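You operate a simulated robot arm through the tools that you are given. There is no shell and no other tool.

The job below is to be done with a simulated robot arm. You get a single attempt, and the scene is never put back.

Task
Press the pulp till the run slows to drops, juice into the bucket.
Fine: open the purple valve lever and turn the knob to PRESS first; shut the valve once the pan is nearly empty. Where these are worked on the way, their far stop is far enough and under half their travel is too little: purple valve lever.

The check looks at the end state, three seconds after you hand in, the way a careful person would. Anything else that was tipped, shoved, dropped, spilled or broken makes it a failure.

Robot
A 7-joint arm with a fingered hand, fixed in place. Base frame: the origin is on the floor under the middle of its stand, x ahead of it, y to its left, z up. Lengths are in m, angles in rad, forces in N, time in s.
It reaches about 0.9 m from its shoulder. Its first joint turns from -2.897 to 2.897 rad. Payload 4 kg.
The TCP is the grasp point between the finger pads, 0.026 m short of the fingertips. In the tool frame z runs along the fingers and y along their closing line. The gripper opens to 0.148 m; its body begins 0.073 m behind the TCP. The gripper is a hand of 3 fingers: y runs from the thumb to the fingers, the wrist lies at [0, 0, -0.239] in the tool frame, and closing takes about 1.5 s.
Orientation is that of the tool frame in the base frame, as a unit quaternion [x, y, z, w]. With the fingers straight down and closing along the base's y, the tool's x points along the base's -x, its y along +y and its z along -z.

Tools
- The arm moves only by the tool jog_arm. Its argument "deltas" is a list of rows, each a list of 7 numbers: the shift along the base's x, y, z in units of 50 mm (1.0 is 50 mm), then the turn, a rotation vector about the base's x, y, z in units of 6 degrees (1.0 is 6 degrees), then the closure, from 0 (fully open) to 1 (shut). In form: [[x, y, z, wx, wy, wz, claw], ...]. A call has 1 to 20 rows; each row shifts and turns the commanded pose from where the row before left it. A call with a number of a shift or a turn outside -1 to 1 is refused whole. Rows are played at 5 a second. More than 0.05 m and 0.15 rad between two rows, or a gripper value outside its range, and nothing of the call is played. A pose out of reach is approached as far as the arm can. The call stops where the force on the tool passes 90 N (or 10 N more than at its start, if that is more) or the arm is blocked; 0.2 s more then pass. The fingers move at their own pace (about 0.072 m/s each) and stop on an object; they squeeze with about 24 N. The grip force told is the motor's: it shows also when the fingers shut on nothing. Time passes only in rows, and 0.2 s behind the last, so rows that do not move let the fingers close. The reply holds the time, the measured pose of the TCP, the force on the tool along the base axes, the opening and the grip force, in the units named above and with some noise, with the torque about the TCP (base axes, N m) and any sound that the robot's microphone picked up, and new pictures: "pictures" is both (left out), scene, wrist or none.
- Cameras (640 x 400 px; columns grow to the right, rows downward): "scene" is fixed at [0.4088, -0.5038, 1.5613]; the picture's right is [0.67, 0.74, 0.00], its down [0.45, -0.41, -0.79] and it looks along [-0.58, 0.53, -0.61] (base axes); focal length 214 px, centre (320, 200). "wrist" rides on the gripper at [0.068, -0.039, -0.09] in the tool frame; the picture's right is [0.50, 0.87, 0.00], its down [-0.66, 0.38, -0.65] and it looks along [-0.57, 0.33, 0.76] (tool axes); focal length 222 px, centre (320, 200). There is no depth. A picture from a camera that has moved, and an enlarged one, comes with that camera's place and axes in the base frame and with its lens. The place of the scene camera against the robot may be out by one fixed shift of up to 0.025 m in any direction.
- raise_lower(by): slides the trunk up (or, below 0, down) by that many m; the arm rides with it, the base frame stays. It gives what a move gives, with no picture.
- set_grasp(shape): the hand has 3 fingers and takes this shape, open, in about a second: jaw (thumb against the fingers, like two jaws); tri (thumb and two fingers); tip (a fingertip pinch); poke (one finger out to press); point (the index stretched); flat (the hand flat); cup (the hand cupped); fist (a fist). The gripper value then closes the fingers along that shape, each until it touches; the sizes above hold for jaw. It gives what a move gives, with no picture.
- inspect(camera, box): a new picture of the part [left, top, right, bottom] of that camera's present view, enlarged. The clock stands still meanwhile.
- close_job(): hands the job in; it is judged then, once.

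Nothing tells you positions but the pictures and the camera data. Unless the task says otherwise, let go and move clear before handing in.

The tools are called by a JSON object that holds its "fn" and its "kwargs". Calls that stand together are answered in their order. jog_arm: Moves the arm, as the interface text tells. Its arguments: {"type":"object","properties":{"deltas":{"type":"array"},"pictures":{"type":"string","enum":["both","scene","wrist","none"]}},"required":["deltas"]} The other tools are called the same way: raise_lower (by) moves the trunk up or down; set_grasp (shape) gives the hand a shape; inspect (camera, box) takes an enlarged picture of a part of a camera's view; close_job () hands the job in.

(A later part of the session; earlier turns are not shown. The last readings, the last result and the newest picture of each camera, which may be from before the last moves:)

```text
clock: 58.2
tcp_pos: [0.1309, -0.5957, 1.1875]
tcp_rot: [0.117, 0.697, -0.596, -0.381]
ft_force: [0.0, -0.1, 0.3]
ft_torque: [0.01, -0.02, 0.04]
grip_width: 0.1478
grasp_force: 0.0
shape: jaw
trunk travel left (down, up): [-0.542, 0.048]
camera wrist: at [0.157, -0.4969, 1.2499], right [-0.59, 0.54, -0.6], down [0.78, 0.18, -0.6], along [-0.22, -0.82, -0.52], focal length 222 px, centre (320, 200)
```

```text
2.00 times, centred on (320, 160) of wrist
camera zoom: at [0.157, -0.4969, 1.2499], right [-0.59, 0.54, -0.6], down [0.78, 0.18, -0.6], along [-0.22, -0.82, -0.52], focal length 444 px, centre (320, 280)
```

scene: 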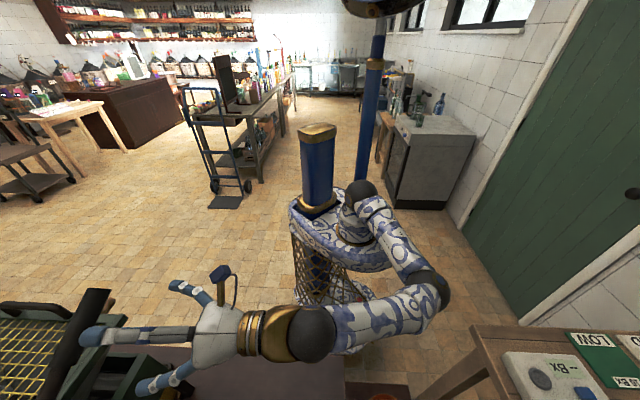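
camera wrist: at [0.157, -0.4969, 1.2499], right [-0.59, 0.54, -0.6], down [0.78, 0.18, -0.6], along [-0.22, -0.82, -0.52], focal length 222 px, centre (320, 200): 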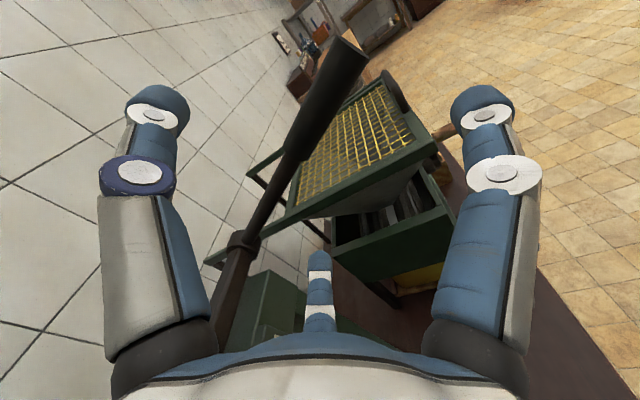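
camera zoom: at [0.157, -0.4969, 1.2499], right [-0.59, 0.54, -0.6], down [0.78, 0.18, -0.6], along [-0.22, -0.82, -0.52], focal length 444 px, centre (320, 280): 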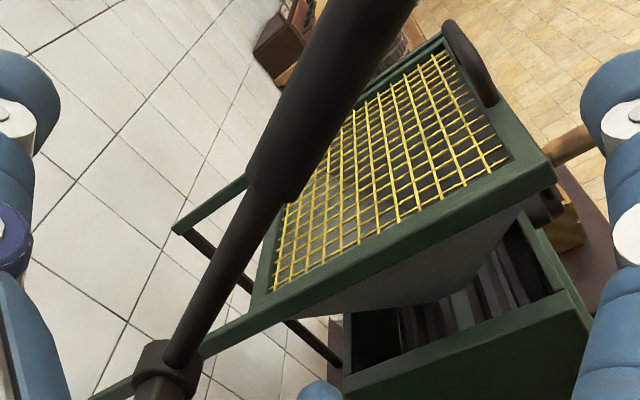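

{"fn": "jog_arm", "kwargs": {"deltas": [[-0.48, -0.53, 0.09, 0, 0, 0, 0], [-0.48, -0.53, 0.09, 0, 0, 0, 0], [0, 0, 0, 0, 0, 0, 0]]}}

{"fn": "inspect", "kwargs": {"camera": "wrist", "box": [180, 20, 460, 240]}}

{"fn": "inspect", "kwargs": {"camera": "scene", "box": [0, 260, 260, 400]}}

```text
clock: 59.0
tcp_pos: [0.0836, -0.6476, 1.1964]
tcp_rot: [0.117, 0.698, -0.594, -0.383]
ft_force: [0.0, -0.5, -0.3]
ft_torque: [0.0, 0.0, -0.01]
grip_width: 0.1482
grasp_force: 0.0
shape: jaw
trunk travel left (down, up): [-0.542, 0.048]
camera wrist: at [0.1088, -0.5488, 1.2594], right [-0.59, 0.54, -0.6], down [0.78, 0.18, -0.6], along [-0.22, -0.82, -0.52], focal length 222 px, centre (320, 200)
```

scene: 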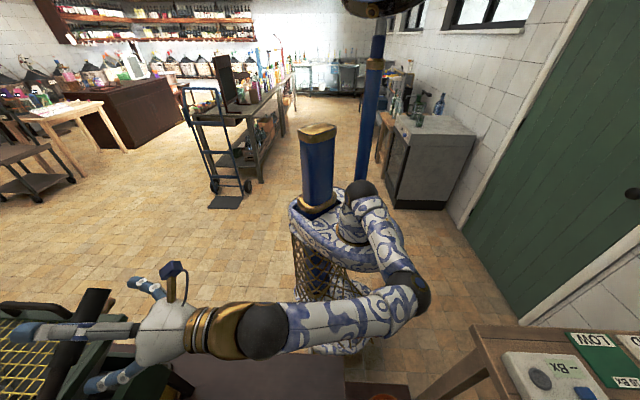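
wrist: 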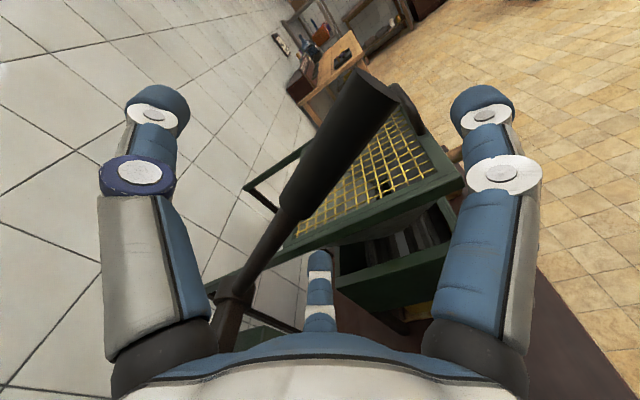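

```text
1.82 times, centred on (320, 130) of wrist
camera zoom: at [0.1088, -0.5488, 1.2594], right [-0.59, 0.54, -0.6], down [0.78, 0.18, -0.6], along [-0.22, -0.82, -0.52], focal length 404 px, centre (320, 327)
```

zoom: 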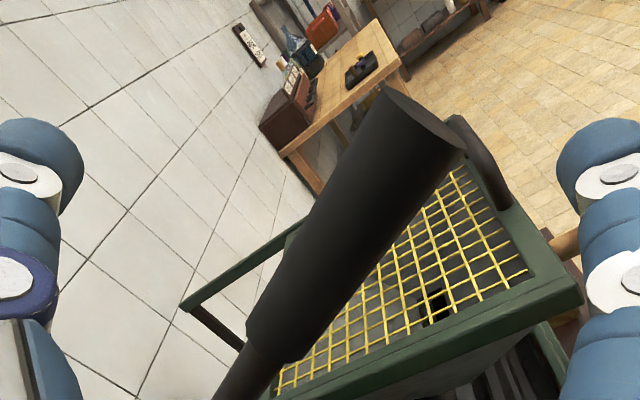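

```text
2.46 times, centred on (130, 330) of scene
camera zoom: at [0.4088, -0.5038, 1.5613], right [0.67, 0.74, 0.0], down [0.45, -0.41, -0.79], along [-0.58, 0.53, -0.61], focal length 528 px, centre (788, -120)
```

zoom: 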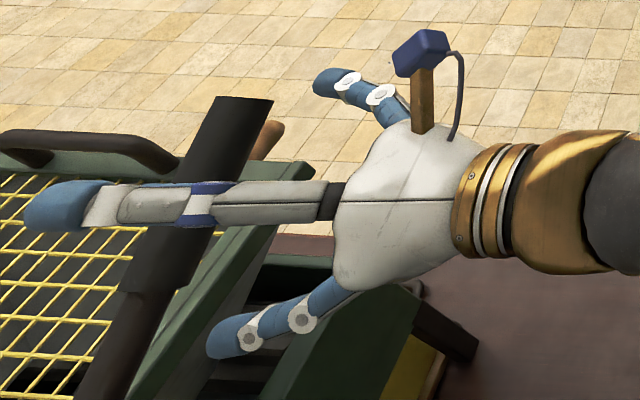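

The handle lies between the thumb (above) and the fingers (below). I'll move the last 3.5 cm in and close on it.

{"fn": "jog_arm", "kwargs": {"deltas": [[-0.47, -0.5, 0, 0, 0, 0, 0], [0, 0, 0, 0, 0, 0, 0.3], [0, 0, 0, 0, 0, 0, 0.6], [0, 0, 0, 0, 0, 0, 0.8], [0, 0, 0, 0, 0, 0, 1], [0, 0, 0, 0, 0, 0, 1], [0, 0, 0, 0, 0, 0, 1], [0, 0, 0, 0, 0, 0, 1]]}}

{"fn": "inspect", "kwargs": {"camera": "wrist", "box": [180, 20, 460, 240]}}

{"fn": "inspect", "kwargs": {"camera": "scene", "box": [0, 260, 260, 400]}}

```text
clock: 60.8
tcp_pos: [0.0588, -0.6737, 1.1954]
tcp_rot: [0.118, 0.698, -0.593, -0.383]
ft_force: [-7.0, -5.7, 0.9]
ft_torque: [-0.17, 0.19, 0.11]
grip_width: 0.0205
grasp_force: 24.0
shape: jaw
trunk travel left (down, up): [-0.542, 0.048]
camera wrist: at [0.0837, -0.575, 1.2588], right [-0.59, 0.54, -0.6], down [0.78, 0.18, -0.6], along [-0.22, -0.82, -0.52], focal length 222 px, centre (320, 200)
```

scene: 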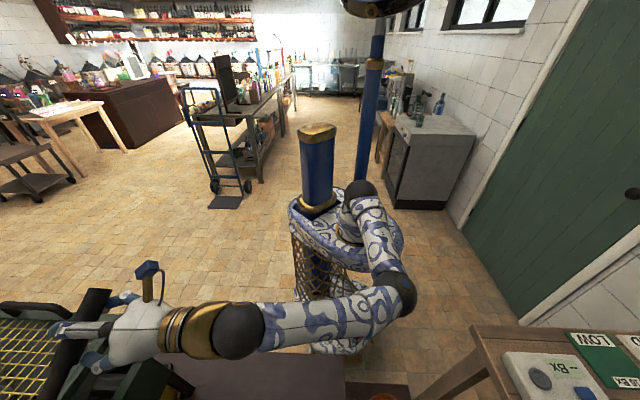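
wrist: 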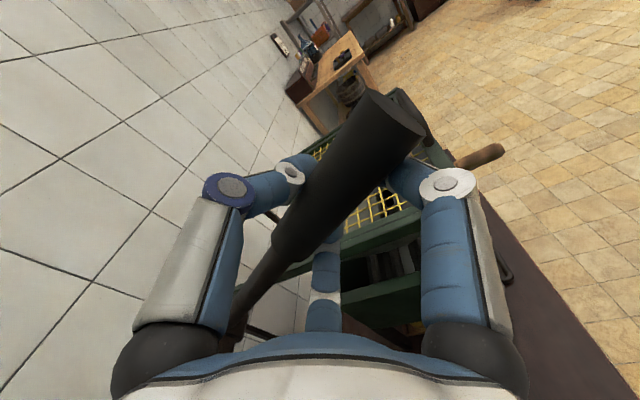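

```text
1.82 times, centred on (320, 130) of wrist
camera zoom: at [0.0837, -0.575, 1.2588], right [-0.59, 0.54, -0.6], down [0.78, 0.18, -0.6], along [-0.22, -0.82, -0.52], focal length 404 px, centre (320, 327)
```

zoom: 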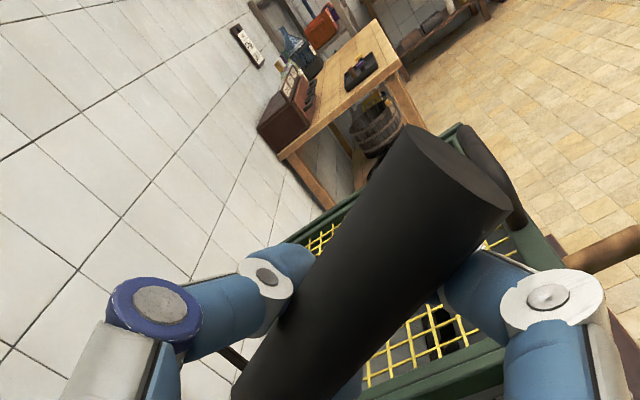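

```text
2.46 times, centred on (130, 330) of scene
camera zoom: at [0.4088, -0.5038, 1.5613], right [0.67, 0.74, 0.0], down [0.45, -0.41, -0.79], along [-0.58, 0.53, -0.61], focal length 528 px, centre (788, -120)
```

zoom: 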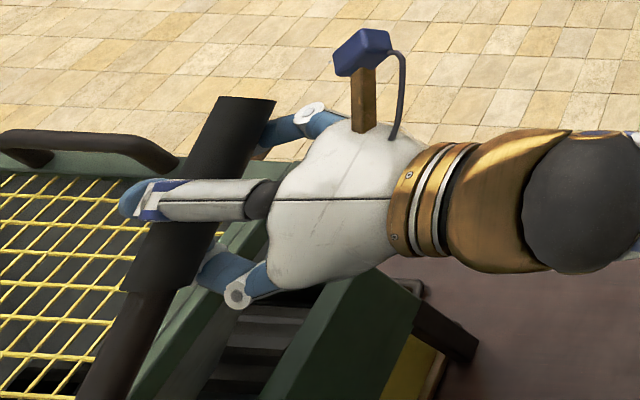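

The handle is gripped. I'll try the stroke downward in small arc steps about the hub and read the force.

{"fn": "jog_arm", "kwargs": {"deltas": [[-0.09, 0.082, -0.294, -0.447, -0.495, 0, 1], [0, 0, 0, 0, 0, 0, 1]], "pictures": "wrist"}}

```text
clock: 61.4
tcp_pos: [0.0523, -0.6697, 1.1806]
tcp_rot: [0.144, 0.694, -0.607, -0.36]
ft_force: [-10.8, -7.2, 2.1]
ft_torque: [-0.21, 0.2, 0.12]
grip_width: 0.0201
grasp_force: 23.8
shape: jaw
trunk travel left (down, up): [-0.542, 0.048]
camera wrist: at [0.0763, -0.5679, 1.2403], right [-0.56, 0.51, -0.66], down [0.81, 0.15, -0.57], along [-0.19, -0.85, -0.5], focal length 222 px, centre (320, 200)
```

wrist: 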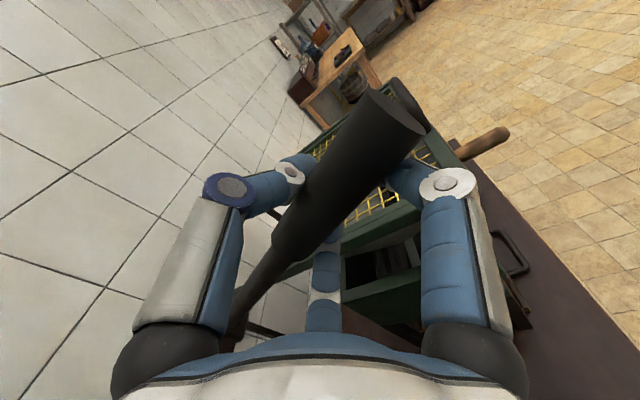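

It moves freely downward. I'll continue the stroke.

{"fn": "jog_arm", "kwargs": {"deltas": [[-0.076, 0.068, -0.3, -0.447, -0.495, 0, 1], [-0.059, 0.054, -0.306, -0.447, -0.495, 0, 1], [-0.044, 0.04, -0.312, -0.447, -0.495, 0, 1], [-0.027, 0.024, -0.314, -0.447, -0.495, 0, 1]]}}

```text
clock: 62.4
tcp_pos: [0.043, -0.6608, 1.1196]
tcp_rot: [0.238, 0.667, -0.652, -0.272]
ft_force: [-13.8, -9.1, 3.4]
ft_torque: [-0.24, 0.29, -0.06]
grip_width: 0.0198
grasp_force: 23.8
shape: jaw
trunk travel left (down, up): [-0.542, 0.048]
camera wrist: at [0.056, -0.5485, 1.1627], right [-0.4, 0.37, -0.84], down [0.91, 0.06, -0.41], along [-0.1, -0.93, -0.36], focal length 222 px, centre (320, 200)
```

scene: 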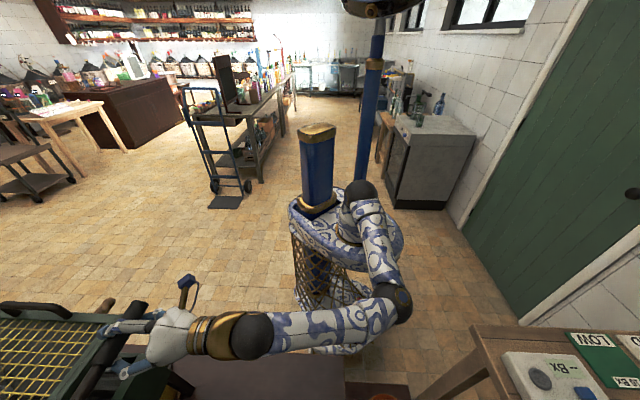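
wrist: 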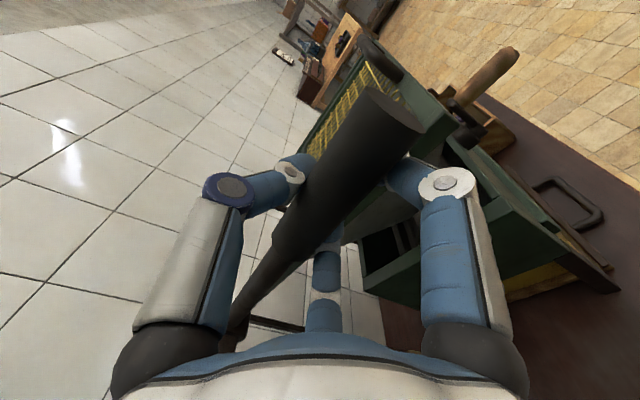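

{"fn": "jog_arm", "kwargs": {"deltas": [[-0.052, -0.033, -0.316, -0.447, -0.495, 0, 1], [-0.034, -0.05, -0.318, -0.447, -0.495, 0, 1], [0.021, -0.019, -0.314, -0.447, -0.495, 0, 1]], "pictures": "wrist"}}

```text
clock: 63.2
tcp_pos: [0.0428, -0.663, 1.0734]
tcp_rot: [-0.307, -0.639, 0.677, 0.201]
ft_force: [-4.0, 6.9, 6.9]
ft_torque: [-0.13, 0.14, -0.07]
grip_width: 0.0182
grasp_force: 24.3
shape: jaw
trunk travel left (down, up): [-0.542, 0.048]
camera wrist: at [0.0491, -0.5469, 1.1012], right [-0.26, 0.24, -0.93], down [0.96, 0.01, -0.27], along [-0.05, -0.97, -0.24], focal length 222 px, centre (320, 200)
```

wrist: 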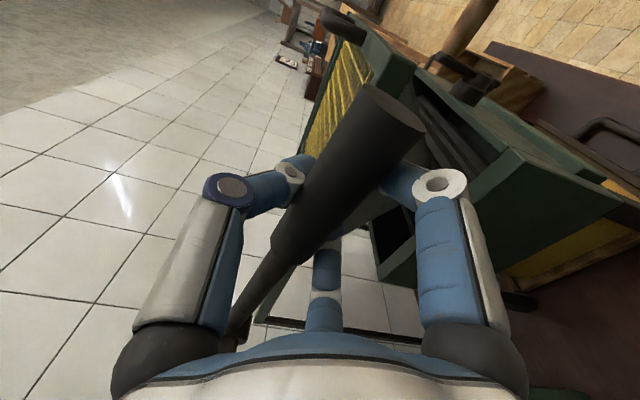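

{"fn": "jog_arm", "kwargs": {"deltas": [[0.039, -0.035, -0.314, -0.447, -0.495, 0, 1], [0.053, -0.048, -0.308, -0.447, -0.495, 0, 1]], "pictures": "wrist"}}

```text
clock: 63.8
tcp_pos: [0.0458, -0.6674, 1.042]
tcp_rot: [-0.35, -0.616, 0.689, 0.153]
ft_force: [-4.3, 5.1, 7.3]
ft_torque: [-0.15, 0.18, -0.05]
grip_width: 0.0175
grasp_force: 24.4
shape: jaw
trunk travel left (down, up): [-0.542, 0.048]
camera wrist: at [0.0504, -0.5493, 1.0595], right [-0.16, 0.15, -0.97], down [0.99, -0.01, -0.17], along [-0.04, -0.99, -0.15], focal length 222 px, centre (320, 200)
```

wrist: 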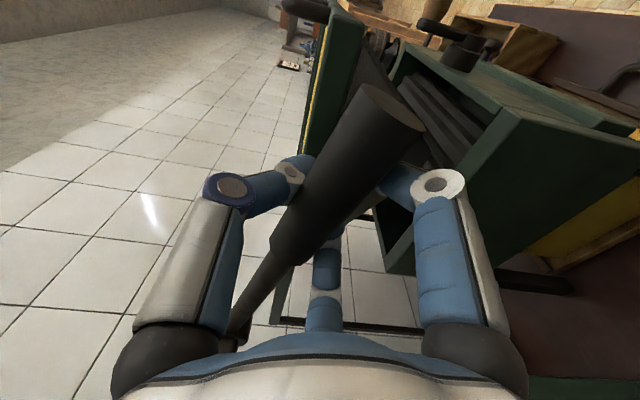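

{"fn": "inspect", "kwargs": {"camera": "wrist", "box": [300, 40, 600, 320]}}

{"fn": "inspect", "kwargs": {"camera": "scene", "box": [0, 260, 260, 400]}}

```text
1.43 times, centred on (450, 180) of wrist
camera zoom: at [0.0504, -0.5493, 1.0595], right [-0.16, 0.15, -0.97], down [0.99, -0.01, -0.17], along [-0.04, -0.99, -0.15], focal length 317 px, centre (134, 229)
```

zoom: 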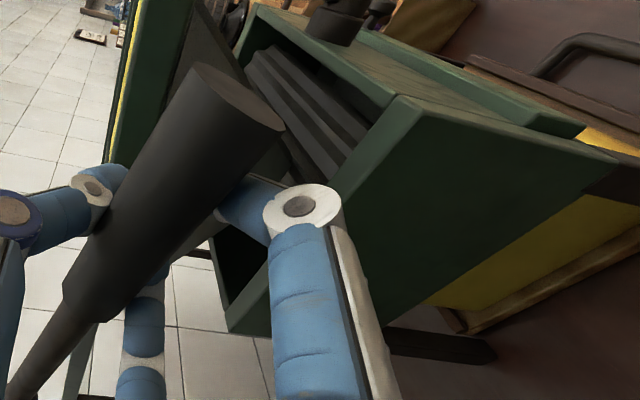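

```text
2.46 times, centred on (130, 330) of scene
camera zoom: at [0.4088, -0.5038, 1.5613], right [0.67, 0.74, 0.0], down [0.45, -0.41, -0.79], along [-0.58, 0.53, -0.61], focal length 528 px, centre (788, -120)
```

zoom: 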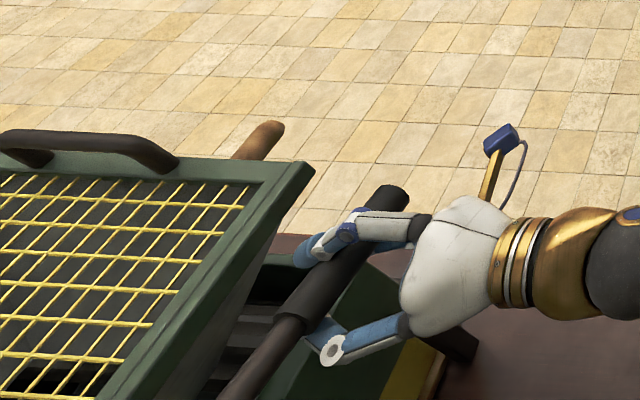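

{"fn": "jog_arm", "kwargs": {"deltas": [[0.071, -0.064, -0.302, -0.447, -0.495, 0, 1], [0, 0, 0, 0, 0, 0, 1]], "pictures": "scene"}}

```text
clock: 64.4
tcp_pos: [0.0493, -0.6705, 1.0258]
tcp_rot: [-0.371, -0.604, 0.694, 0.129]
ft_force: [-5.8, 4.0, 6.9]
ft_torque: [-0.18, 0.19, -0.05]
grip_width: 0.0172
grasp_force: 24.3
shape: jaw
trunk travel left (down, up): [-0.542, 0.048]
```

scene: 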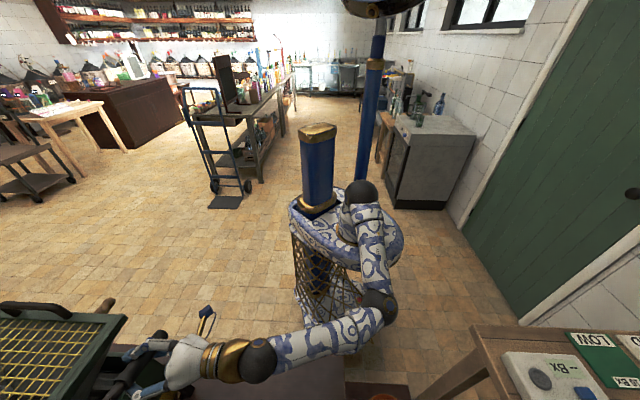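

{"fn": "jog_arm", "kwargs": {"deltas": [[0.085, -0.076, -0.296, -0.447, -0.495, 0, 1], [0, 0, 0, 0, 0, 0, 1]], "pictures": "wrist"}}

{"fn": "inspect", "kwargs": {"camera": "wrist", "box": [300, 40, 600, 320]}}

```text
clock: 65.0
tcp_pos: [0.0524, -0.6736, 1.0144]
tcp_rot: [-0.392, -0.589, 0.699, 0.105]
ft_force: [-10.4, 2.8, 21.8]
ft_torque: [-0.15, 0.3, -0.11]
grip_width: 0.0168
grasp_force: 23.6
shape: jaw
trunk travel left (down, up): [-0.542, 0.048]
camera wrist: at [0.0554, -0.5543, 1.0213], right [-0.06, 0.06, -1.0], down [1.0, -0.02, -0.06], along [-0.03, -1.0, -0.06], focal length 222 px, centre (320, 200)
```

wrist: 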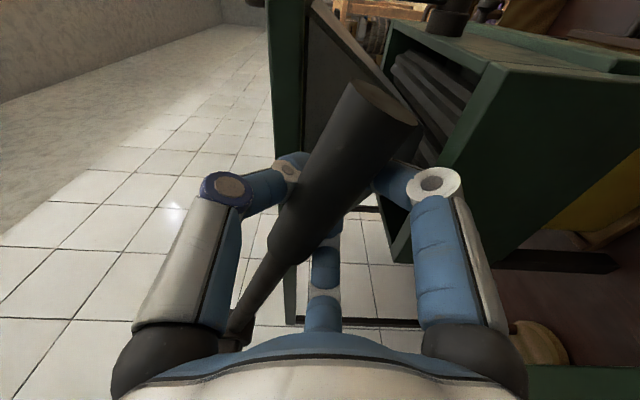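

```text
1.43 times, centred on (450, 180) of wrist
camera zoom: at [0.0554, -0.5543, 1.0213], right [-0.06, 0.06, -1.0], down [1.0, -0.02, -0.06], along [-0.03, -1.0, -0.06], focal length 317 px, centre (134, 229)
```

zoom: 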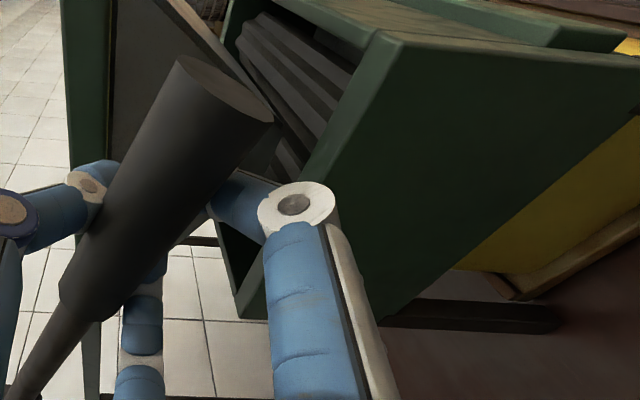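

Resistance jumps near -22°, which is the lower stop. Now the return stroke upward.

{"fn": "jog_arm", "kwargs": {"deltas": [[-0.085, 0.076, 0.296, 0.447, 0.495, 0, 1], [-0.071, 0.064, 0.302, 0.447, 0.495, 0, 1], [-0.053, 0.048, 0.308, 0.447, 0.495, 0, 1], [-0.039, 0.035, 0.314, 0.447, 0.495, 0, 1], [-0.021, 0.019, 0.314, 0.447, 0.495, 0, 1], [-0.006, 0.005, 0.318, 0.447, 0.495, 0, 1], [0.012, -0.011, 0.316, 0.447, 0.495, 0, 1], [0.027, -0.024, 0.314, 0.447, 0.495, 0, 1], [0.044, -0.04, 0.312, 0.447, 0.495, 0, 1], [0.059, -0.054, 0.306, 0.447, 0.495, 0, 1], [0.076, -0.068, 0.3, 0.447, 0.495, 0, 1], [0.09, -0.082, 0.294, 0.447, 0.495, 0, 1]]}}

```text
clock: 67.6
tcp_pos: [0.0546, -0.6783, 1.1965]
tcp_rot: [0.117, 0.699, -0.594, -0.381]
ft_force: [-6.1, -5.7, 1.0]
ft_torque: [-0.03, -0.01, 0.02]
grip_width: 0.0162
grasp_force: 24.4
shape: jaw
trunk travel left (down, up): [-0.542, 0.048]
camera wrist: at [0.081, -0.5793, 1.2589], right [-0.59, 0.54, -0.6], down [0.78, 0.18, -0.6], along [-0.22, -0.82, -0.53], focal length 222 px, centre (320, 200)
```

scene: 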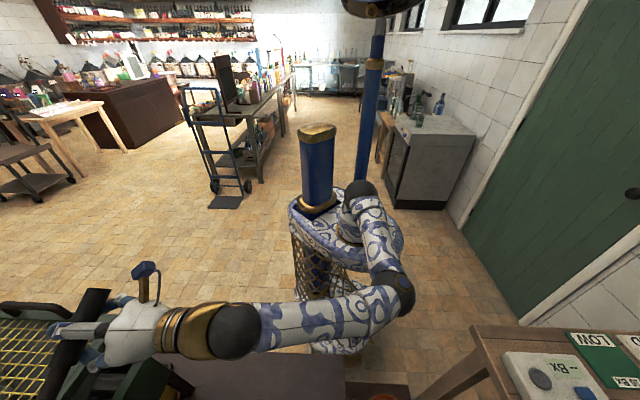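
wrist: 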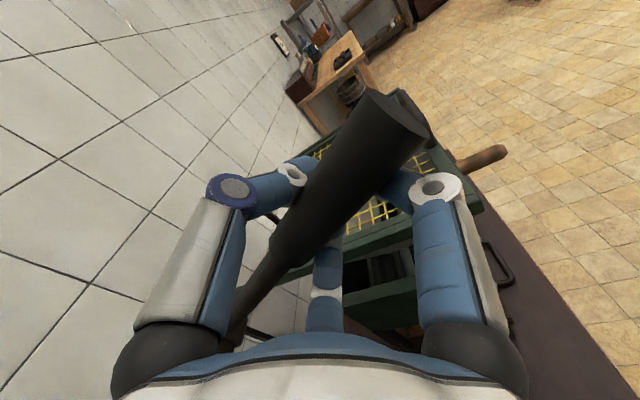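

The stroke works smoothly both ways. I'll run full pump cycles, down to the stop and back up.

{"fn": "jog_arm", "kwargs": {"deltas": [[-0.131, 0.118, -0.442, -0.67, -0.742, 0, 1], [-0.095, 0.086, -0.458, -0.67, -0.742, 0, 1], [-0.059, 0.054, -0.468, -0.67, -0.742, 0, 1], [-0.024, 0.021, -0.474, -0.67, -0.742, 0, 1], [0.015, -0.013, -0.476, -0.67, -0.742, 0, 1], [0.05, -0.046, -0.47, -0.67, -0.742, 0, 1], [0.088, -0.079, -0.46, -0.67, -0.742, 0, 1], [0.099, -0.09, -0.372, -0.558, -0.618, 0, 1], [-0.099, 0.09, 0.372, 0.558, 0.618, 0, 1], [-0.088, 0.079, 0.46, 0.67, 0.742, 0, 1], [-0.05, 0.046, 0.47, 0.67, 0.742, 0, 1], [-0.015, 0.013, 0.476, 0.67, 0.742, 0, 1], [0.024, -0.021, 0.474, 0.67, 0.742, 0, 1], [0.059, -0.054, 0.468, 0.67, 0.742, 0, 1], [0.095, -0.086, 0.458, 0.67, 0.742, 0, 1], [0.131, -0.118, 0.442, 0.67, 0.742, 0, 1]], "pictures": "none"}}

{"fn": "jog_arm", "kwargs": {"deltas": [[-0.131, 0.118, -0.442, -0.67, -0.742, 0, 1], [-0.095, 0.086, -0.458, -0.67, -0.742, 0, 1], [-0.059, 0.054, -0.468, -0.67, -0.742, 0, 1], [-0.024, 0.021, -0.474, -0.67, -0.742, 0, 1], [0.015, -0.013, -0.476, -0.67, -0.742, 0, 1], [0.05, -0.046, -0.47, -0.67, -0.742, 0, 1], [0.088, -0.079, -0.46, -0.67, -0.742, 0, 1], [0.099, -0.09, -0.372, -0.558, -0.618, 0, 1], [-0.099, 0.09, 0.372, 0.558, 0.618, 0, 1], [-0.088, 0.079, 0.46, 0.67, 0.742, 0, 1], [-0.05, 0.046, 0.47, 0.67, 0.742, 0, 1], [-0.015, 0.013, 0.476, 0.67, 0.742, 0, 1], [0.024, -0.021, 0.474, 0.67, 0.742, 0, 1], [0.059, -0.054, 0.468, 0.67, 0.742, 0, 1], [0.095, -0.086, 0.458, 0.67, 0.742, 0, 1], [0.131, -0.118, 0.442, 0.67, 0.742, 0, 1]]}}

```text
clock: 71.0
tcp_pos: [0.0535, -0.6791, 1.1963]
tcp_rot: [0.116, 0.698, -0.594, -0.382]
ft_force: [-11.9, -8.6, 1.5]
ft_torque: [0.0, -0.08, 0.0]
grip_width: 0.0153
grasp_force: 23.8
shape: jaw
trunk travel left (down, up): [-0.542, 0.048]
```

```text
clock: 74.4
tcp_pos: [0.0534, -0.6784, 1.1956]
tcp_rot: [0.117, 0.698, -0.594, -0.382]
ft_force: [-13.2, -7.5, -1.7]
ft_torque: [-0.01, -0.07, 0.03]
grip_width: 0.0146
grasp_force: 24.1
shape: jaw
trunk travel left (down, up): [-0.542, 0.048]
camera wrist: at [0.0798, -0.5803, 1.2589], right [-0.59, 0.54, -0.6], down [0.78, 0.18, -0.6], along [-0.22, -0.82, -0.53], focal length 222 px, centre (320, 200)
```

scene: 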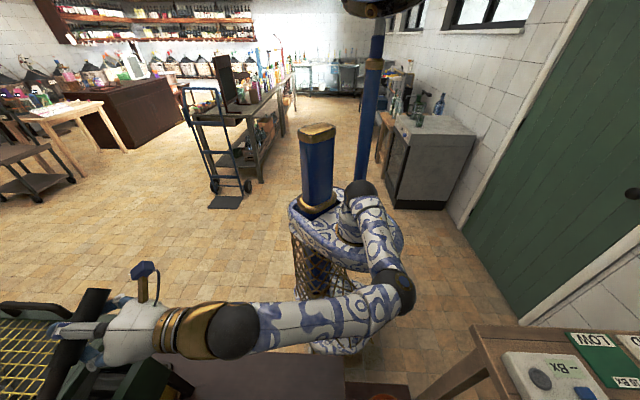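
wrist: 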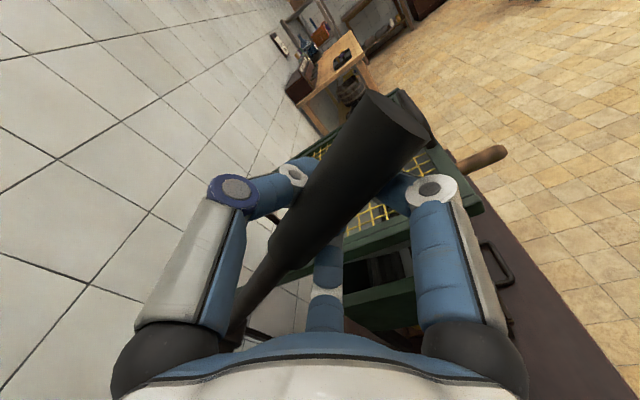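

Three cycles done with no sound reported, so I'll let go of the handle, back off to the left and turn the camera to look at the press, valve and spout.

{"fn": "jog_arm", "kwargs": {"deltas": [[0, 0, 0, 0, 0, 0, 0.6], [0, 0, 0, 0, 0, 0, 0.3], [0, 0, 0, 0, 0, 0, 0], [0, 0, 0, 0, 0, 0, 0], [0, 0, 0, 0, 0, 0, 0], [0.536, 0.594, 0, 0, 0, 0, 0], [0.536, 0.594, 0, 0, 0, 0, 0], [0.536, 0.594, 0, 0, 0, 0, 0]], "pictures": "wrist"}}

{"fn": "jog_arm", "kwargs": {"deltas": [[0.083, 0.174, 0.13, 0.549, -0.767, -0.202, 0], [0.083, 0.174, 0.13, 0.549, -0.767, -0.202, 0], [0.083, 0.174, 0.13, 0.549, -0.767, -0.202, 0], [0.083, 0.174, 0.13, 0.549, -0.767, -0.202, 0], [0.083, 0.174, 0.13, 0.549, -0.767, -0.202, 0], [0.083, 0.174, 0.13, 0.549, -0.767, -0.202, 0], [0.083, 0.174, 0.13, 0.549, -0.767, -0.202, 0], [0.083, 0.174, 0.13, 0.549, -0.767, -0.202, 0], [0.083, 0.174, 0.13, 0.549, -0.767, -0.202, 0], [0.083, 0.174, 0.13, 0.549, -0.767, -0.202, 0], [0.083, 0.174, 0.13, 0.549, -0.767, -0.202, 0], [0.083, 0.174, 0.13, 0.549, -0.767, -0.202, 0], [0.083, 0.174, 0.13, 0.549, -0.767, -0.202, 0], [0.083, 0.174, 0.13, 0.549, -0.767, -0.202, 0], [0.083, 0.174, 0.13, 0.549, -0.767, -0.202, 0], [0.083, 0.174, 0.13, 0.549, -0.767, -0.202, 0]], "pictures": "wrist"}}

```text
clock: 76.2
tcp_pos: [0.1354, -0.5869, 1.1967]
tcp_rot: [0.118, 0.698, -0.595, -0.381]
ft_force: [0.0, 0.5, 0.1]
ft_torque: [0.03, -0.01, 0.04]
grip_width: 0.1483
grasp_force: 0.1
shape: jaw
trunk travel left (down, up): [-0.542, 0.048]
camera wrist: at [0.1631, -0.4888, 1.2595], right [-0.59, 0.54, -0.6], down [0.78, 0.18, -0.6], along [-0.22, -0.82, -0.52], focal length 222 px, centre (320, 200)
```

wrist: 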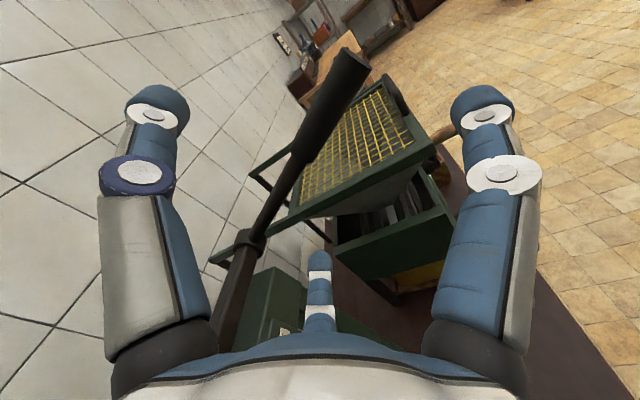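

```text
clock: 79.6
tcp_pos: [0.2025, -0.4481, 1.3004]
tcp_rot: [0.373, 0.928, 0.001, 0.0]
ft_force: [1.1, -0.1, -0.4]
ft_torque: [0.02, 0.01, 0.0]
grip_width: 0.1478
grasp_force: 0.0
shape: jaw
trunk travel left (down, up): [-0.542, 0.048]
camera wrist: at [0.1271, -0.4298, 1.3918], right [0.24, 0.97, 0.0], down [0.74, -0.18, 0.65], along [0.63, -0.15, -0.76], focal length 222 px, centre (320, 200)
```

wrist: 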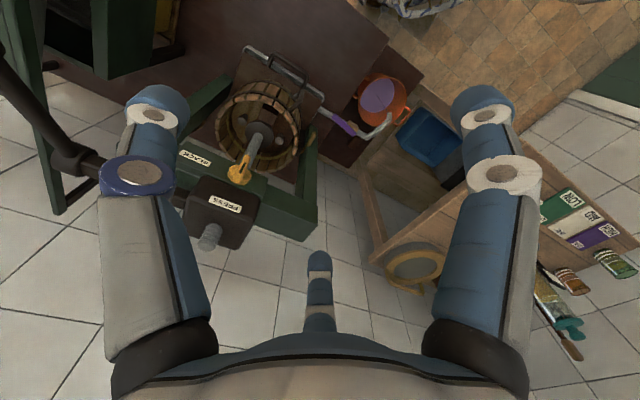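

The bucket seems to hold purple juice now. I'll enlarge the spout, valve and basket.

{"fn": "inspect", "kwargs": {"camera": "wrist", "box": [310, 60, 430, 160]}}

{"fn": "inspect", "kwargs": {"camera": "wrist", "box": [180, 40, 340, 200]}}

```text
4.00 times, centred on (370, 110) of wrist
camera zoom: at [0.1271, -0.4298, 1.3918], right [0.24, 0.97, 0.0], down [0.74, -0.18, 0.65], along [0.63, -0.15, -0.76], focal length 888 px, centre (120, 560)
```

zoom: 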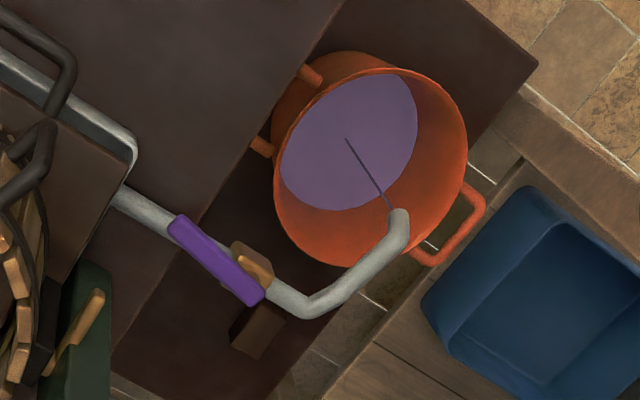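

```text
2.50 times, centred on (260, 120) of wrist
camera zoom: at [0.1271, -0.4298, 1.3918], right [0.24, 0.97, 0.0], down [0.74, -0.18, 0.65], along [0.63, -0.15, -0.76], focal length 555 px, centre (470, 400)
```

zoom: 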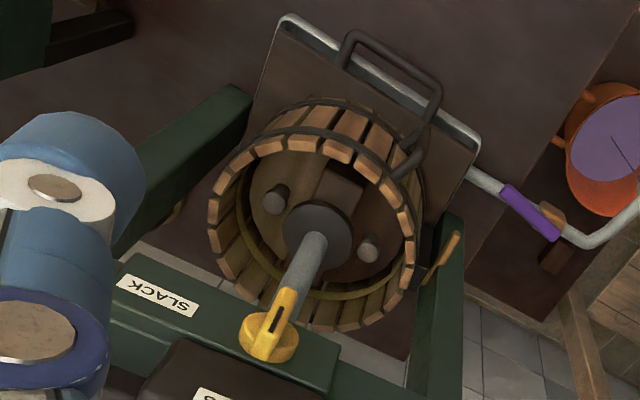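

Juice is running: a thin stream falls from the spout into the bucket and the press plate has sunk in the basket. I'll wait a few seconds and watch how the run changes.

{"fn": "jog_arm", "kwargs": {"deltas": [[0, 0, 0, 0, 0, 0, 0], [0, 0, 0, 0, 0, 0, 0], [0, 0, 0, 0, 0, 0, 0], [0, 0, 0, 0, 0, 0, 0], [0, 0, 0, 0, 0, 0, 0], [0, 0, 0, 0, 0, 0, 0], [0, 0, 0, 0, 0, 0, 0], [0, 0, 0, 0, 0, 0, 0], [0, 0, 0, 0, 0, 0, 0], [0, 0, 0, 0, 0, 0, 0]], "pictures": "none"}}

{"fn": "inspect", "kwargs": {"camera": "wrist", "box": [310, 60, 430, 160]}}

{"fn": "inspect", "kwargs": {"camera": "wrist", "box": [220, 40, 340, 140]}}

```text
clock: 81.8
tcp_pos: [0.2034, -0.4484, 1.3005]
tcp_rot: [0.372, 0.928, 0.001, -0.001]
ft_force: [0.0, 0.3, 0.3]
ft_torque: [0.0, -0.02, 0.01]
grip_width: 0.1479
grasp_force: 0.1
shape: jaw
trunk travel left (down, up): [-0.542, 0.048]
```

```text
4.00 times, centred on (370, 110) of wrist
camera zoom: at [0.128, -0.4304, 1.3911], right [0.24, 0.97, 0.0], down [0.74, -0.18, 0.65], along [0.63, -0.15, -0.76], focal length 888 px, centre (120, 560)
```

zoom: 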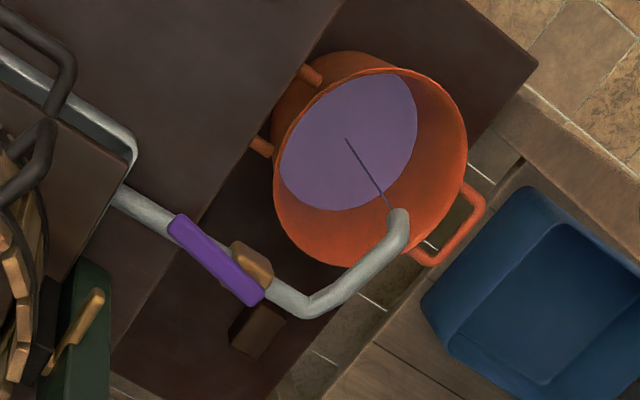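

```text
4.00 times, centred on (280, 90) of wrist
camera zoom: at [0.128, -0.4304, 1.3911], right [0.24, 0.97, 0.0], down [0.74, -0.18, 0.65], along [0.63, -0.15, -0.76], focal length 888 px, centre (480, 640)
```

zoom: 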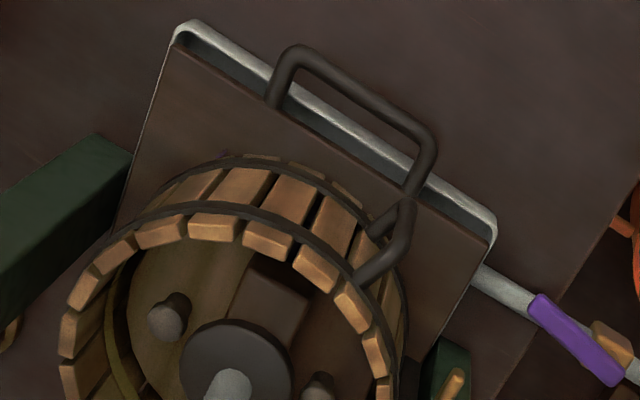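

The stream is thin but steady, so there is more to press. I'll retrace my path to the handle, grip it again and pump more cycles.

{"fn": "jog_arm", "kwargs": {"deltas": [[-0.083, -0.174, -0.13, -0.549, 0.767, 0.202, 0], [-0.083, -0.174, -0.13, -0.549, 0.767, 0.202, 0], [-0.083, -0.174, -0.13, -0.549, 0.767, 0.202, 0], [-0.083, -0.174, -0.13, -0.549, 0.767, 0.202, 0], [-0.083, -0.174, -0.13, -0.549, 0.767, 0.202, 0], [-0.083, -0.174, -0.13, -0.549, 0.767, 0.202, 0], [-0.083, -0.174, -0.13, -0.549, 0.767, 0.202, 0], [-0.083, -0.174, -0.13, -0.549, 0.767, 0.202, 0], [-0.083, -0.174, -0.13, -0.549, 0.767, 0.202, 0], [-0.083, -0.174, -0.13, -0.549, 0.767, 0.202, 0], [-0.083, -0.174, -0.13, -0.549, 0.767, 0.202, 0], [-0.083, -0.174, -0.13, -0.549, 0.767, 0.202, 0], [-0.083, -0.174, -0.13, -0.549, 0.767, 0.202, 0], [-0.083, -0.174, -0.13, -0.549, 0.767, 0.202, 0], [-0.083, -0.174, -0.13, -0.549, 0.767, 0.202, 0], [-0.083, -0.174, -0.13, -0.549, 0.767, 0.202, 0], [0, 0, 0, 0, 0, 0, 0]], "pictures": "wrist"}}

```text
clock: 85.4
tcp_pos: [0.1365, -0.5876, 1.1958]
tcp_rot: [0.118, 0.697, -0.595, -0.382]
ft_force: [-0.3, -0.9, -0.7]
ft_torque: [-0.01, 0.01, 0.01]
grip_width: 0.1481
grasp_force: 0.0
shape: jaw
trunk travel left (down, up): [-0.542, 0.048]
camera wrist: at [0.1625, -0.4896, 1.2586], right [-0.59, 0.54, -0.6], down [0.78, 0.18, -0.6], along [-0.22, -0.82, -0.52], focal length 222 px, centre (320, 200)
```

wrist: 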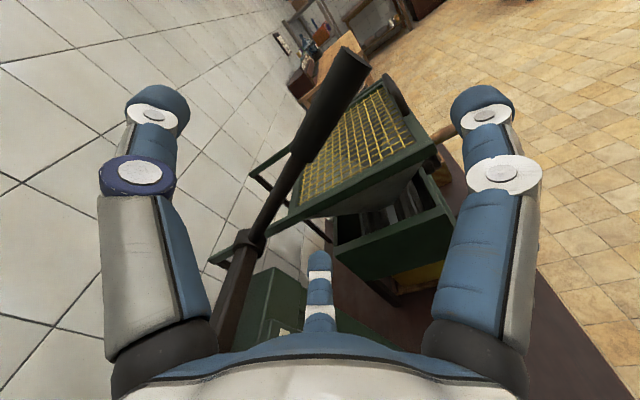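

{"fn": "jog_arm", "kwargs": {"deltas": [[-0.536, -0.594, 0, 0, 0, 0, 0], [-0.536, -0.594, 0, 0, 0, 0, 0], [-0.536, -0.594, 0, 0, 0, 0, 0], [0, 0, 0, 0, 0, 0, 0.3], [0, 0, 0, 0, 0, 0, 0.6], [0, 0, 0, 0, 0, 0, 0.8], [0, 0, 0, 0, 0, 0, 1], [0, 0, 0, 0, 0, 0, 1], [0, 0, 0, 0, 0, 0, 1]], "pictures": "wrist"}}

```text
clock: 87.4
tcp_pos: [0.0545, -0.6775, 1.1956]
tcp_rot: [0.118, 0.698, -0.594, -0.382]
ft_force: [-5.1, -5.1, 1.1]
ft_torque: [-0.13, 0.11, 0.01]
grip_width: 0.0161
grasp_force: 23.6
shape: jaw
trunk travel left (down, up): [-0.542, 0.048]
camera wrist: at [0.0805, -0.5792, 1.2583], right [-0.59, 0.54, -0.6], down [0.78, 0.18, -0.6], along [-0.22, -0.82, -0.52], focal length 222 px, centre (320, 200)
```

wrist: 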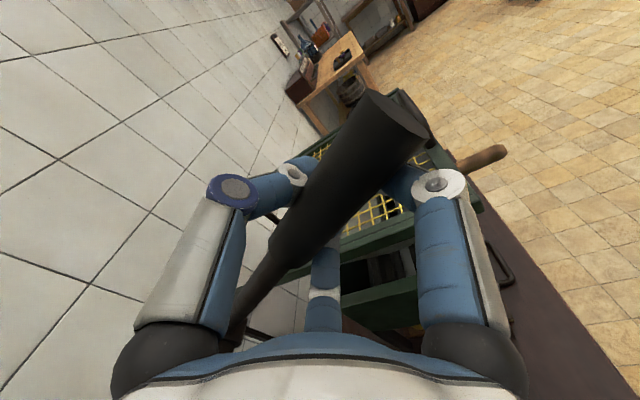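

Gripped again. Running three more full pump cycles.

{"fn": "jog_arm", "kwargs": {"deltas": [[-0.131, 0.118, -0.442, -0.67, -0.742, 0, 1], [-0.095, 0.086, -0.458, -0.67, -0.742, 0, 1], [-0.059, 0.054, -0.468, -0.67, -0.742, 0, 1], [-0.024, 0.021, -0.474, -0.67, -0.742, 0, 1], [0.015, -0.013, -0.476, -0.67, -0.742, 0, 1], [0.05, -0.046, -0.47, -0.67, -0.742, 0, 1], [0.088, -0.079, -0.46, -0.67, -0.742, 0, 1], [0.099, -0.09, -0.372, -0.558, -0.618, 0, 1], [-0.099, 0.09, 0.372, 0.558, 0.618, 0, 1], [-0.088, 0.079, 0.46, 0.67, 0.742, 0, 1], [-0.05, 0.046, 0.47, 0.67, 0.742, 0, 1], [-0.015, 0.013, 0.476, 0.67, 0.742, 0, 1], [0.024, -0.021, 0.474, 0.67, 0.742, 0, 1], [0.059, -0.054, 0.468, 0.67, 0.742, 0, 1], [0.095, -0.086, 0.458, 0.67, 0.742, 0, 1], [0.131, -0.118, 0.442, 0.67, 0.742, 0, 1]], "pictures": "none"}}

{"fn": "jog_arm", "kwargs": {"deltas": [[-0.131, 0.118, -0.442, -0.67, -0.742, 0, 1], [-0.095, 0.086, -0.458, -0.67, -0.742, 0, 1], [-0.059, 0.054, -0.468, -0.67, -0.742, 0, 1], [-0.024, 0.021, -0.474, -0.67, -0.742, 0, 1], [0.015, -0.013, -0.476, -0.67, -0.742, 0, 1], [0.05, -0.046, -0.47, -0.67, -0.742, 0, 1], [0.088, -0.079, -0.46, -0.67, -0.742, 0, 1], [0.099, -0.09, -0.372, -0.558, -0.618, 0, 1], [-0.099, 0.09, 0.372, 0.558, 0.618, 0, 1], [-0.088, 0.079, 0.46, 0.67, 0.742, 0, 1], [-0.05, 0.046, 0.47, 0.67, 0.742, 0, 1], [-0.015, 0.013, 0.476, 0.67, 0.742, 0, 1], [0.024, -0.021, 0.474, 0.67, 0.742, 0, 1], [0.059, -0.054, 0.468, 0.67, 0.742, 0, 1], [0.095, -0.086, 0.458, 0.67, 0.742, 0, 1], [0.131, -0.118, 0.442, 0.67, 0.742, 0, 1]], "pictures": "none"}}

{"fn": "jog_arm", "kwargs": {"deltas": [[-0.131, 0.118, -0.442, -0.67, -0.742, 0, 1], [-0.095, 0.086, -0.458, -0.67, -0.742, 0, 1], [-0.059, 0.054, -0.468, -0.67, -0.742, 0, 1], [-0.024, 0.021, -0.474, -0.67, -0.742, 0, 1], [0.015, -0.013, -0.476, -0.67, -0.742, 0, 1], [0.05, -0.046, -0.47, -0.67, -0.742, 0, 1], [0.088, -0.079, -0.46, -0.67, -0.742, 0, 1], [0.099, -0.09, -0.372, -0.558, -0.618, 0, 1], [-0.099, 0.09, 0.372, 0.558, 0.618, 0, 1], [-0.088, 0.079, 0.46, 0.67, 0.742, 0, 1], [-0.05, 0.046, 0.47, 0.67, 0.742, 0, 1], [-0.015, 0.013, 0.476, 0.67, 0.742, 0, 1], [0.024, -0.021, 0.474, 0.67, 0.742, 0, 1], [0.059, -0.054, 0.468, 0.67, 0.742, 0, 1], [0.095, -0.086, 0.458, 0.67, 0.742, 0, 1], [0.131, -0.118, 0.442, 0.67, 0.742, 0, 1]], "pictures": "wrist"}}

```text
clock: 90.8
tcp_pos: [0.0543, -0.6792, 1.1962]
tcp_rot: [0.118, 0.698, -0.594, -0.382]
ft_force: [-8.8, -7.8, -1.4]
ft_torque: [-0.11, -0.01, 0.05]
grip_width: 0.0138
grasp_force: 24.2
shape: jaw
trunk travel left (down, up): [-0.542, 0.048]
```

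```text
clock: 94.2
tcp_pos: [0.0543, -0.678, 1.1967]
tcp_rot: [0.118, 0.699, -0.593, -0.381]
ft_force: [-13.0, -8.7, -2.7]
ft_torque: [-0.08, -0.09, 0.08]
grip_width: 0.0129
grasp_force: 24.3
shape: jaw
trunk travel left (down, up): [-0.542, 0.048]
```

```text
clock: 97.6
tcp_pos: [0.0534, -0.6779, 1.1946]
tcp_rot: [0.118, 0.699, -0.594, -0.381]
ft_force: [-16.0, -14.0, -1.4]
ft_torque: [-0.05, -0.12, 0.02]
grip_width: 0.0121
grasp_force: 23.7
shape: jaw
trunk travel left (down, up): [-0.542, 0.048]
camera wrist: at [0.0796, -0.5801, 1.2583], right [-0.59, 0.54, -0.6], down [0.78, 0.18, -0.6], along [-0.22, -0.82, -0.53], focal length 222 px, centre (320, 200)
```

wrist: 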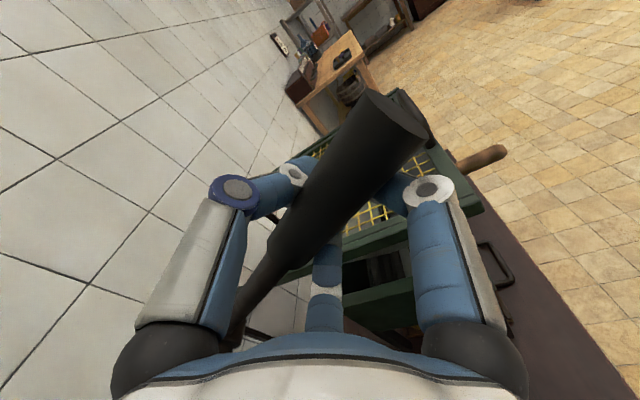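

{"fn": "jog_arm", "kwargs": {"deltas": [[0, 0, 0, 0, 0, 0, 0.6], [0, 0, 0, 0, 0, 0, 0.3], [0, 0, 0, 0, 0, 0, 0], [0, 0, 0, 0, 0, 0, 0], [0, 0, 0, 0, 0, 0, 0], [0.536, 0.594, 0, 0, 0, 0, 0], [0.536, 0.594, 0, 0, 0, 0, 0], [0.536, 0.594, 0, 0, 0, 0, 0]], "pictures": "none"}}

{"fn": "jog_arm", "kwargs": {"deltas": [[0.083, 0.174, 0.13, 0.549, -0.767, -0.202, 0], [0.083, 0.174, 0.13, 0.549, -0.767, -0.202, 0], [0.083, 0.174, 0.13, 0.549, -0.767, -0.202, 0], [0.083, 0.174, 0.13, 0.549, -0.767, -0.202, 0], [0.083, 0.174, 0.13, 0.549, -0.767, -0.202, 0], [0.083, 0.174, 0.13, 0.549, -0.767, -0.202, 0], [0.083, 0.174, 0.13, 0.549, -0.767, -0.202, 0], [0.083, 0.174, 0.13, 0.549, -0.767, -0.202, 0], [0.083, 0.174, 0.13, 0.549, -0.767, -0.202, 0], [0.083, 0.174, 0.13, 0.549, -0.767, -0.202, 0], [0.083, 0.174, 0.13, 0.549, -0.767, -0.202, 0], [0.083, 0.174, 0.13, 0.549, -0.767, -0.202, 0], [0.083, 0.174, 0.13, 0.549, -0.767, -0.202, 0], [0.083, 0.174, 0.13, 0.549, -0.767, -0.202, 0], [0.083, 0.174, 0.13, 0.549, -0.767, -0.202, 0], [0.083, 0.174, 0.13, 0.549, -0.767, -0.202, 0]], "pictures": "wrist"}}

{"fn": "inspect", "kwargs": {"camera": "wrist", "box": [310, 60, 430, 160]}}

{"fn": "inspect", "kwargs": {"camera": "wrist", "box": [180, 40, 340, 200]}}

```text
clock: 99.4
tcp_pos: [0.1353, -0.5882, 1.1958]
tcp_rot: [0.117, 0.698, -0.594, -0.382]
ft_force: [0.3, 0.0, -0.1]
ft_torque: [-0.01, 0.02, 0.0]
grip_width: 0.1479
grasp_force: 0.0
shape: jaw
trunk travel left (down, up): [-0.542, 0.048]
```

```text
clock: 102.8
tcp_pos: [0.2027, -0.4475, 1.3009]
tcp_rot: [0.374, 0.927, 0.002, -0.001]
ft_force: [0.0, 0.1, -0.3]
ft_torque: [0.0, 0.0, 0.02]
grip_width: 0.1482
grasp_force: 0.0
shape: jaw
trunk travel left (down, up): [-0.542, 0.048]
camera wrist: at [0.127, -0.4297, 1.391], right [0.24, 0.97, 0.0], down [0.73, -0.18, 0.65], along [0.64, -0.15, -0.76], focal length 222 px, centre (320, 200)
```

wrist: 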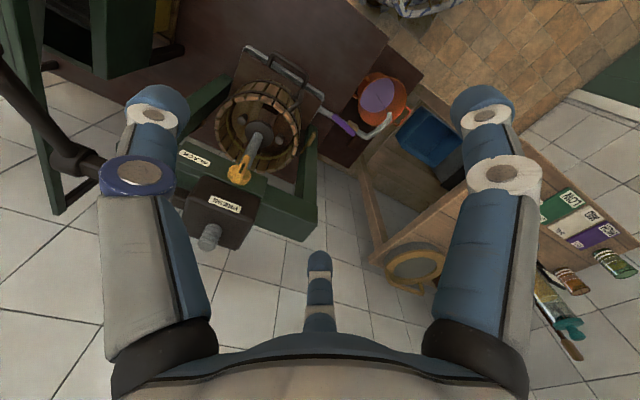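

```text
4.00 times, centred on (370, 110) of wrist
camera zoom: at [0.127, -0.4297, 1.391], right [0.24, 0.97, 0.0], down [0.73, -0.18, 0.65], along [0.64, -0.15, -0.76], focal length 888 px, centre (120, 560)
```

zoom: 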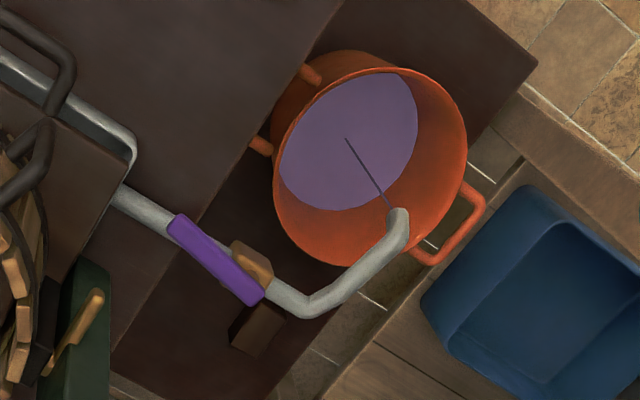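

```text
2.50 times, centred on (260, 120) of wrist
camera zoom: at [0.127, -0.4297, 1.391], right [0.24, 0.97, 0.0], down [0.73, -0.18, 0.65], along [0.64, -0.15, -0.76], focal length 555 px, centre (470, 400)
```

zoom: 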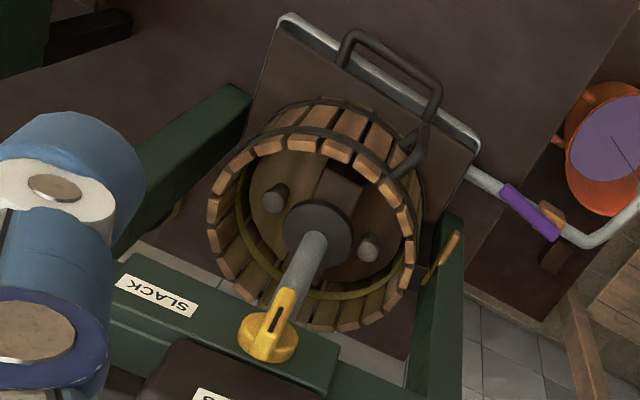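

The bucket level and the plate look the same as before the last cycles, so pressing may be nearly done. I'll zoom in on the stream and the pan.

{"fn": "inspect", "kwargs": {"camera": "wrist", "box": [345, 75, 405, 125]}}

{"fn": "inspect", "kwargs": {"camera": "wrist", "box": [230, 35, 350, 125]}}

{"fn": "inspect", "kwargs": {"camera": "wrist", "box": [205, 70, 315, 180]}}

```text
8.00 times, centred on (375, 100) of wrist
camera zoom: at [0.127, -0.4297, 1.391], right [0.24, 0.97, 0.0], down [0.73, -0.18, 0.65], along [0.64, -0.15, -0.76], focal length 1777 px, centre (-120, 1000)
```

zoom: 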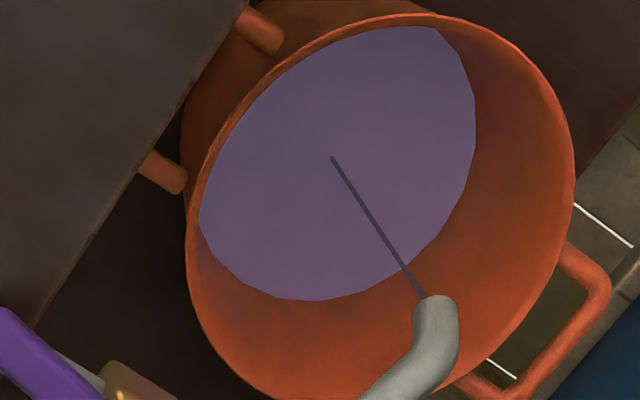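

```text
4.44 times, centred on (290, 80) of wrist
camera zoom: at [0.127, -0.4297, 1.391], right [0.24, 0.97, 0.0], down [0.73, -0.18, 0.65], along [0.64, -0.15, -0.76], focal length 987 px, centre (453, 733)
```

zoom: 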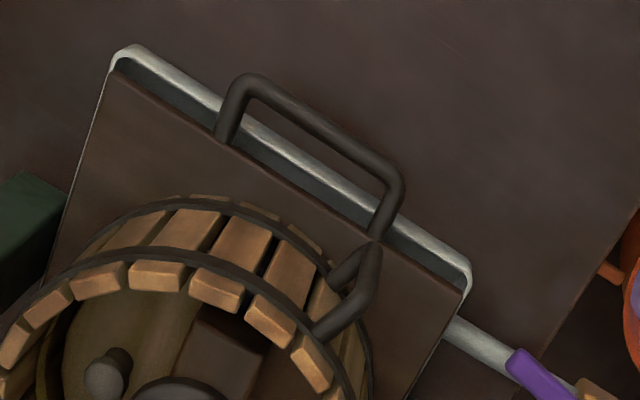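

```text
3.64 times, centred on (260, 125) of wrist
camera zoom: at [0.127, -0.4297, 1.391], right [0.24, 0.97, 0.0], down [0.73, -0.18, 0.65], along [0.64, -0.15, -0.76], focal length 808 px, centre (538, 473)
```

zoom: 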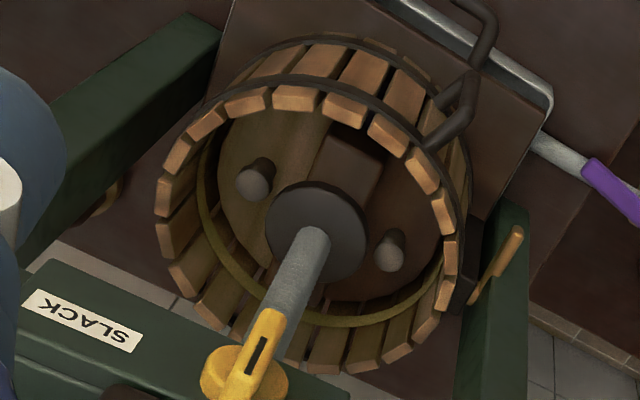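

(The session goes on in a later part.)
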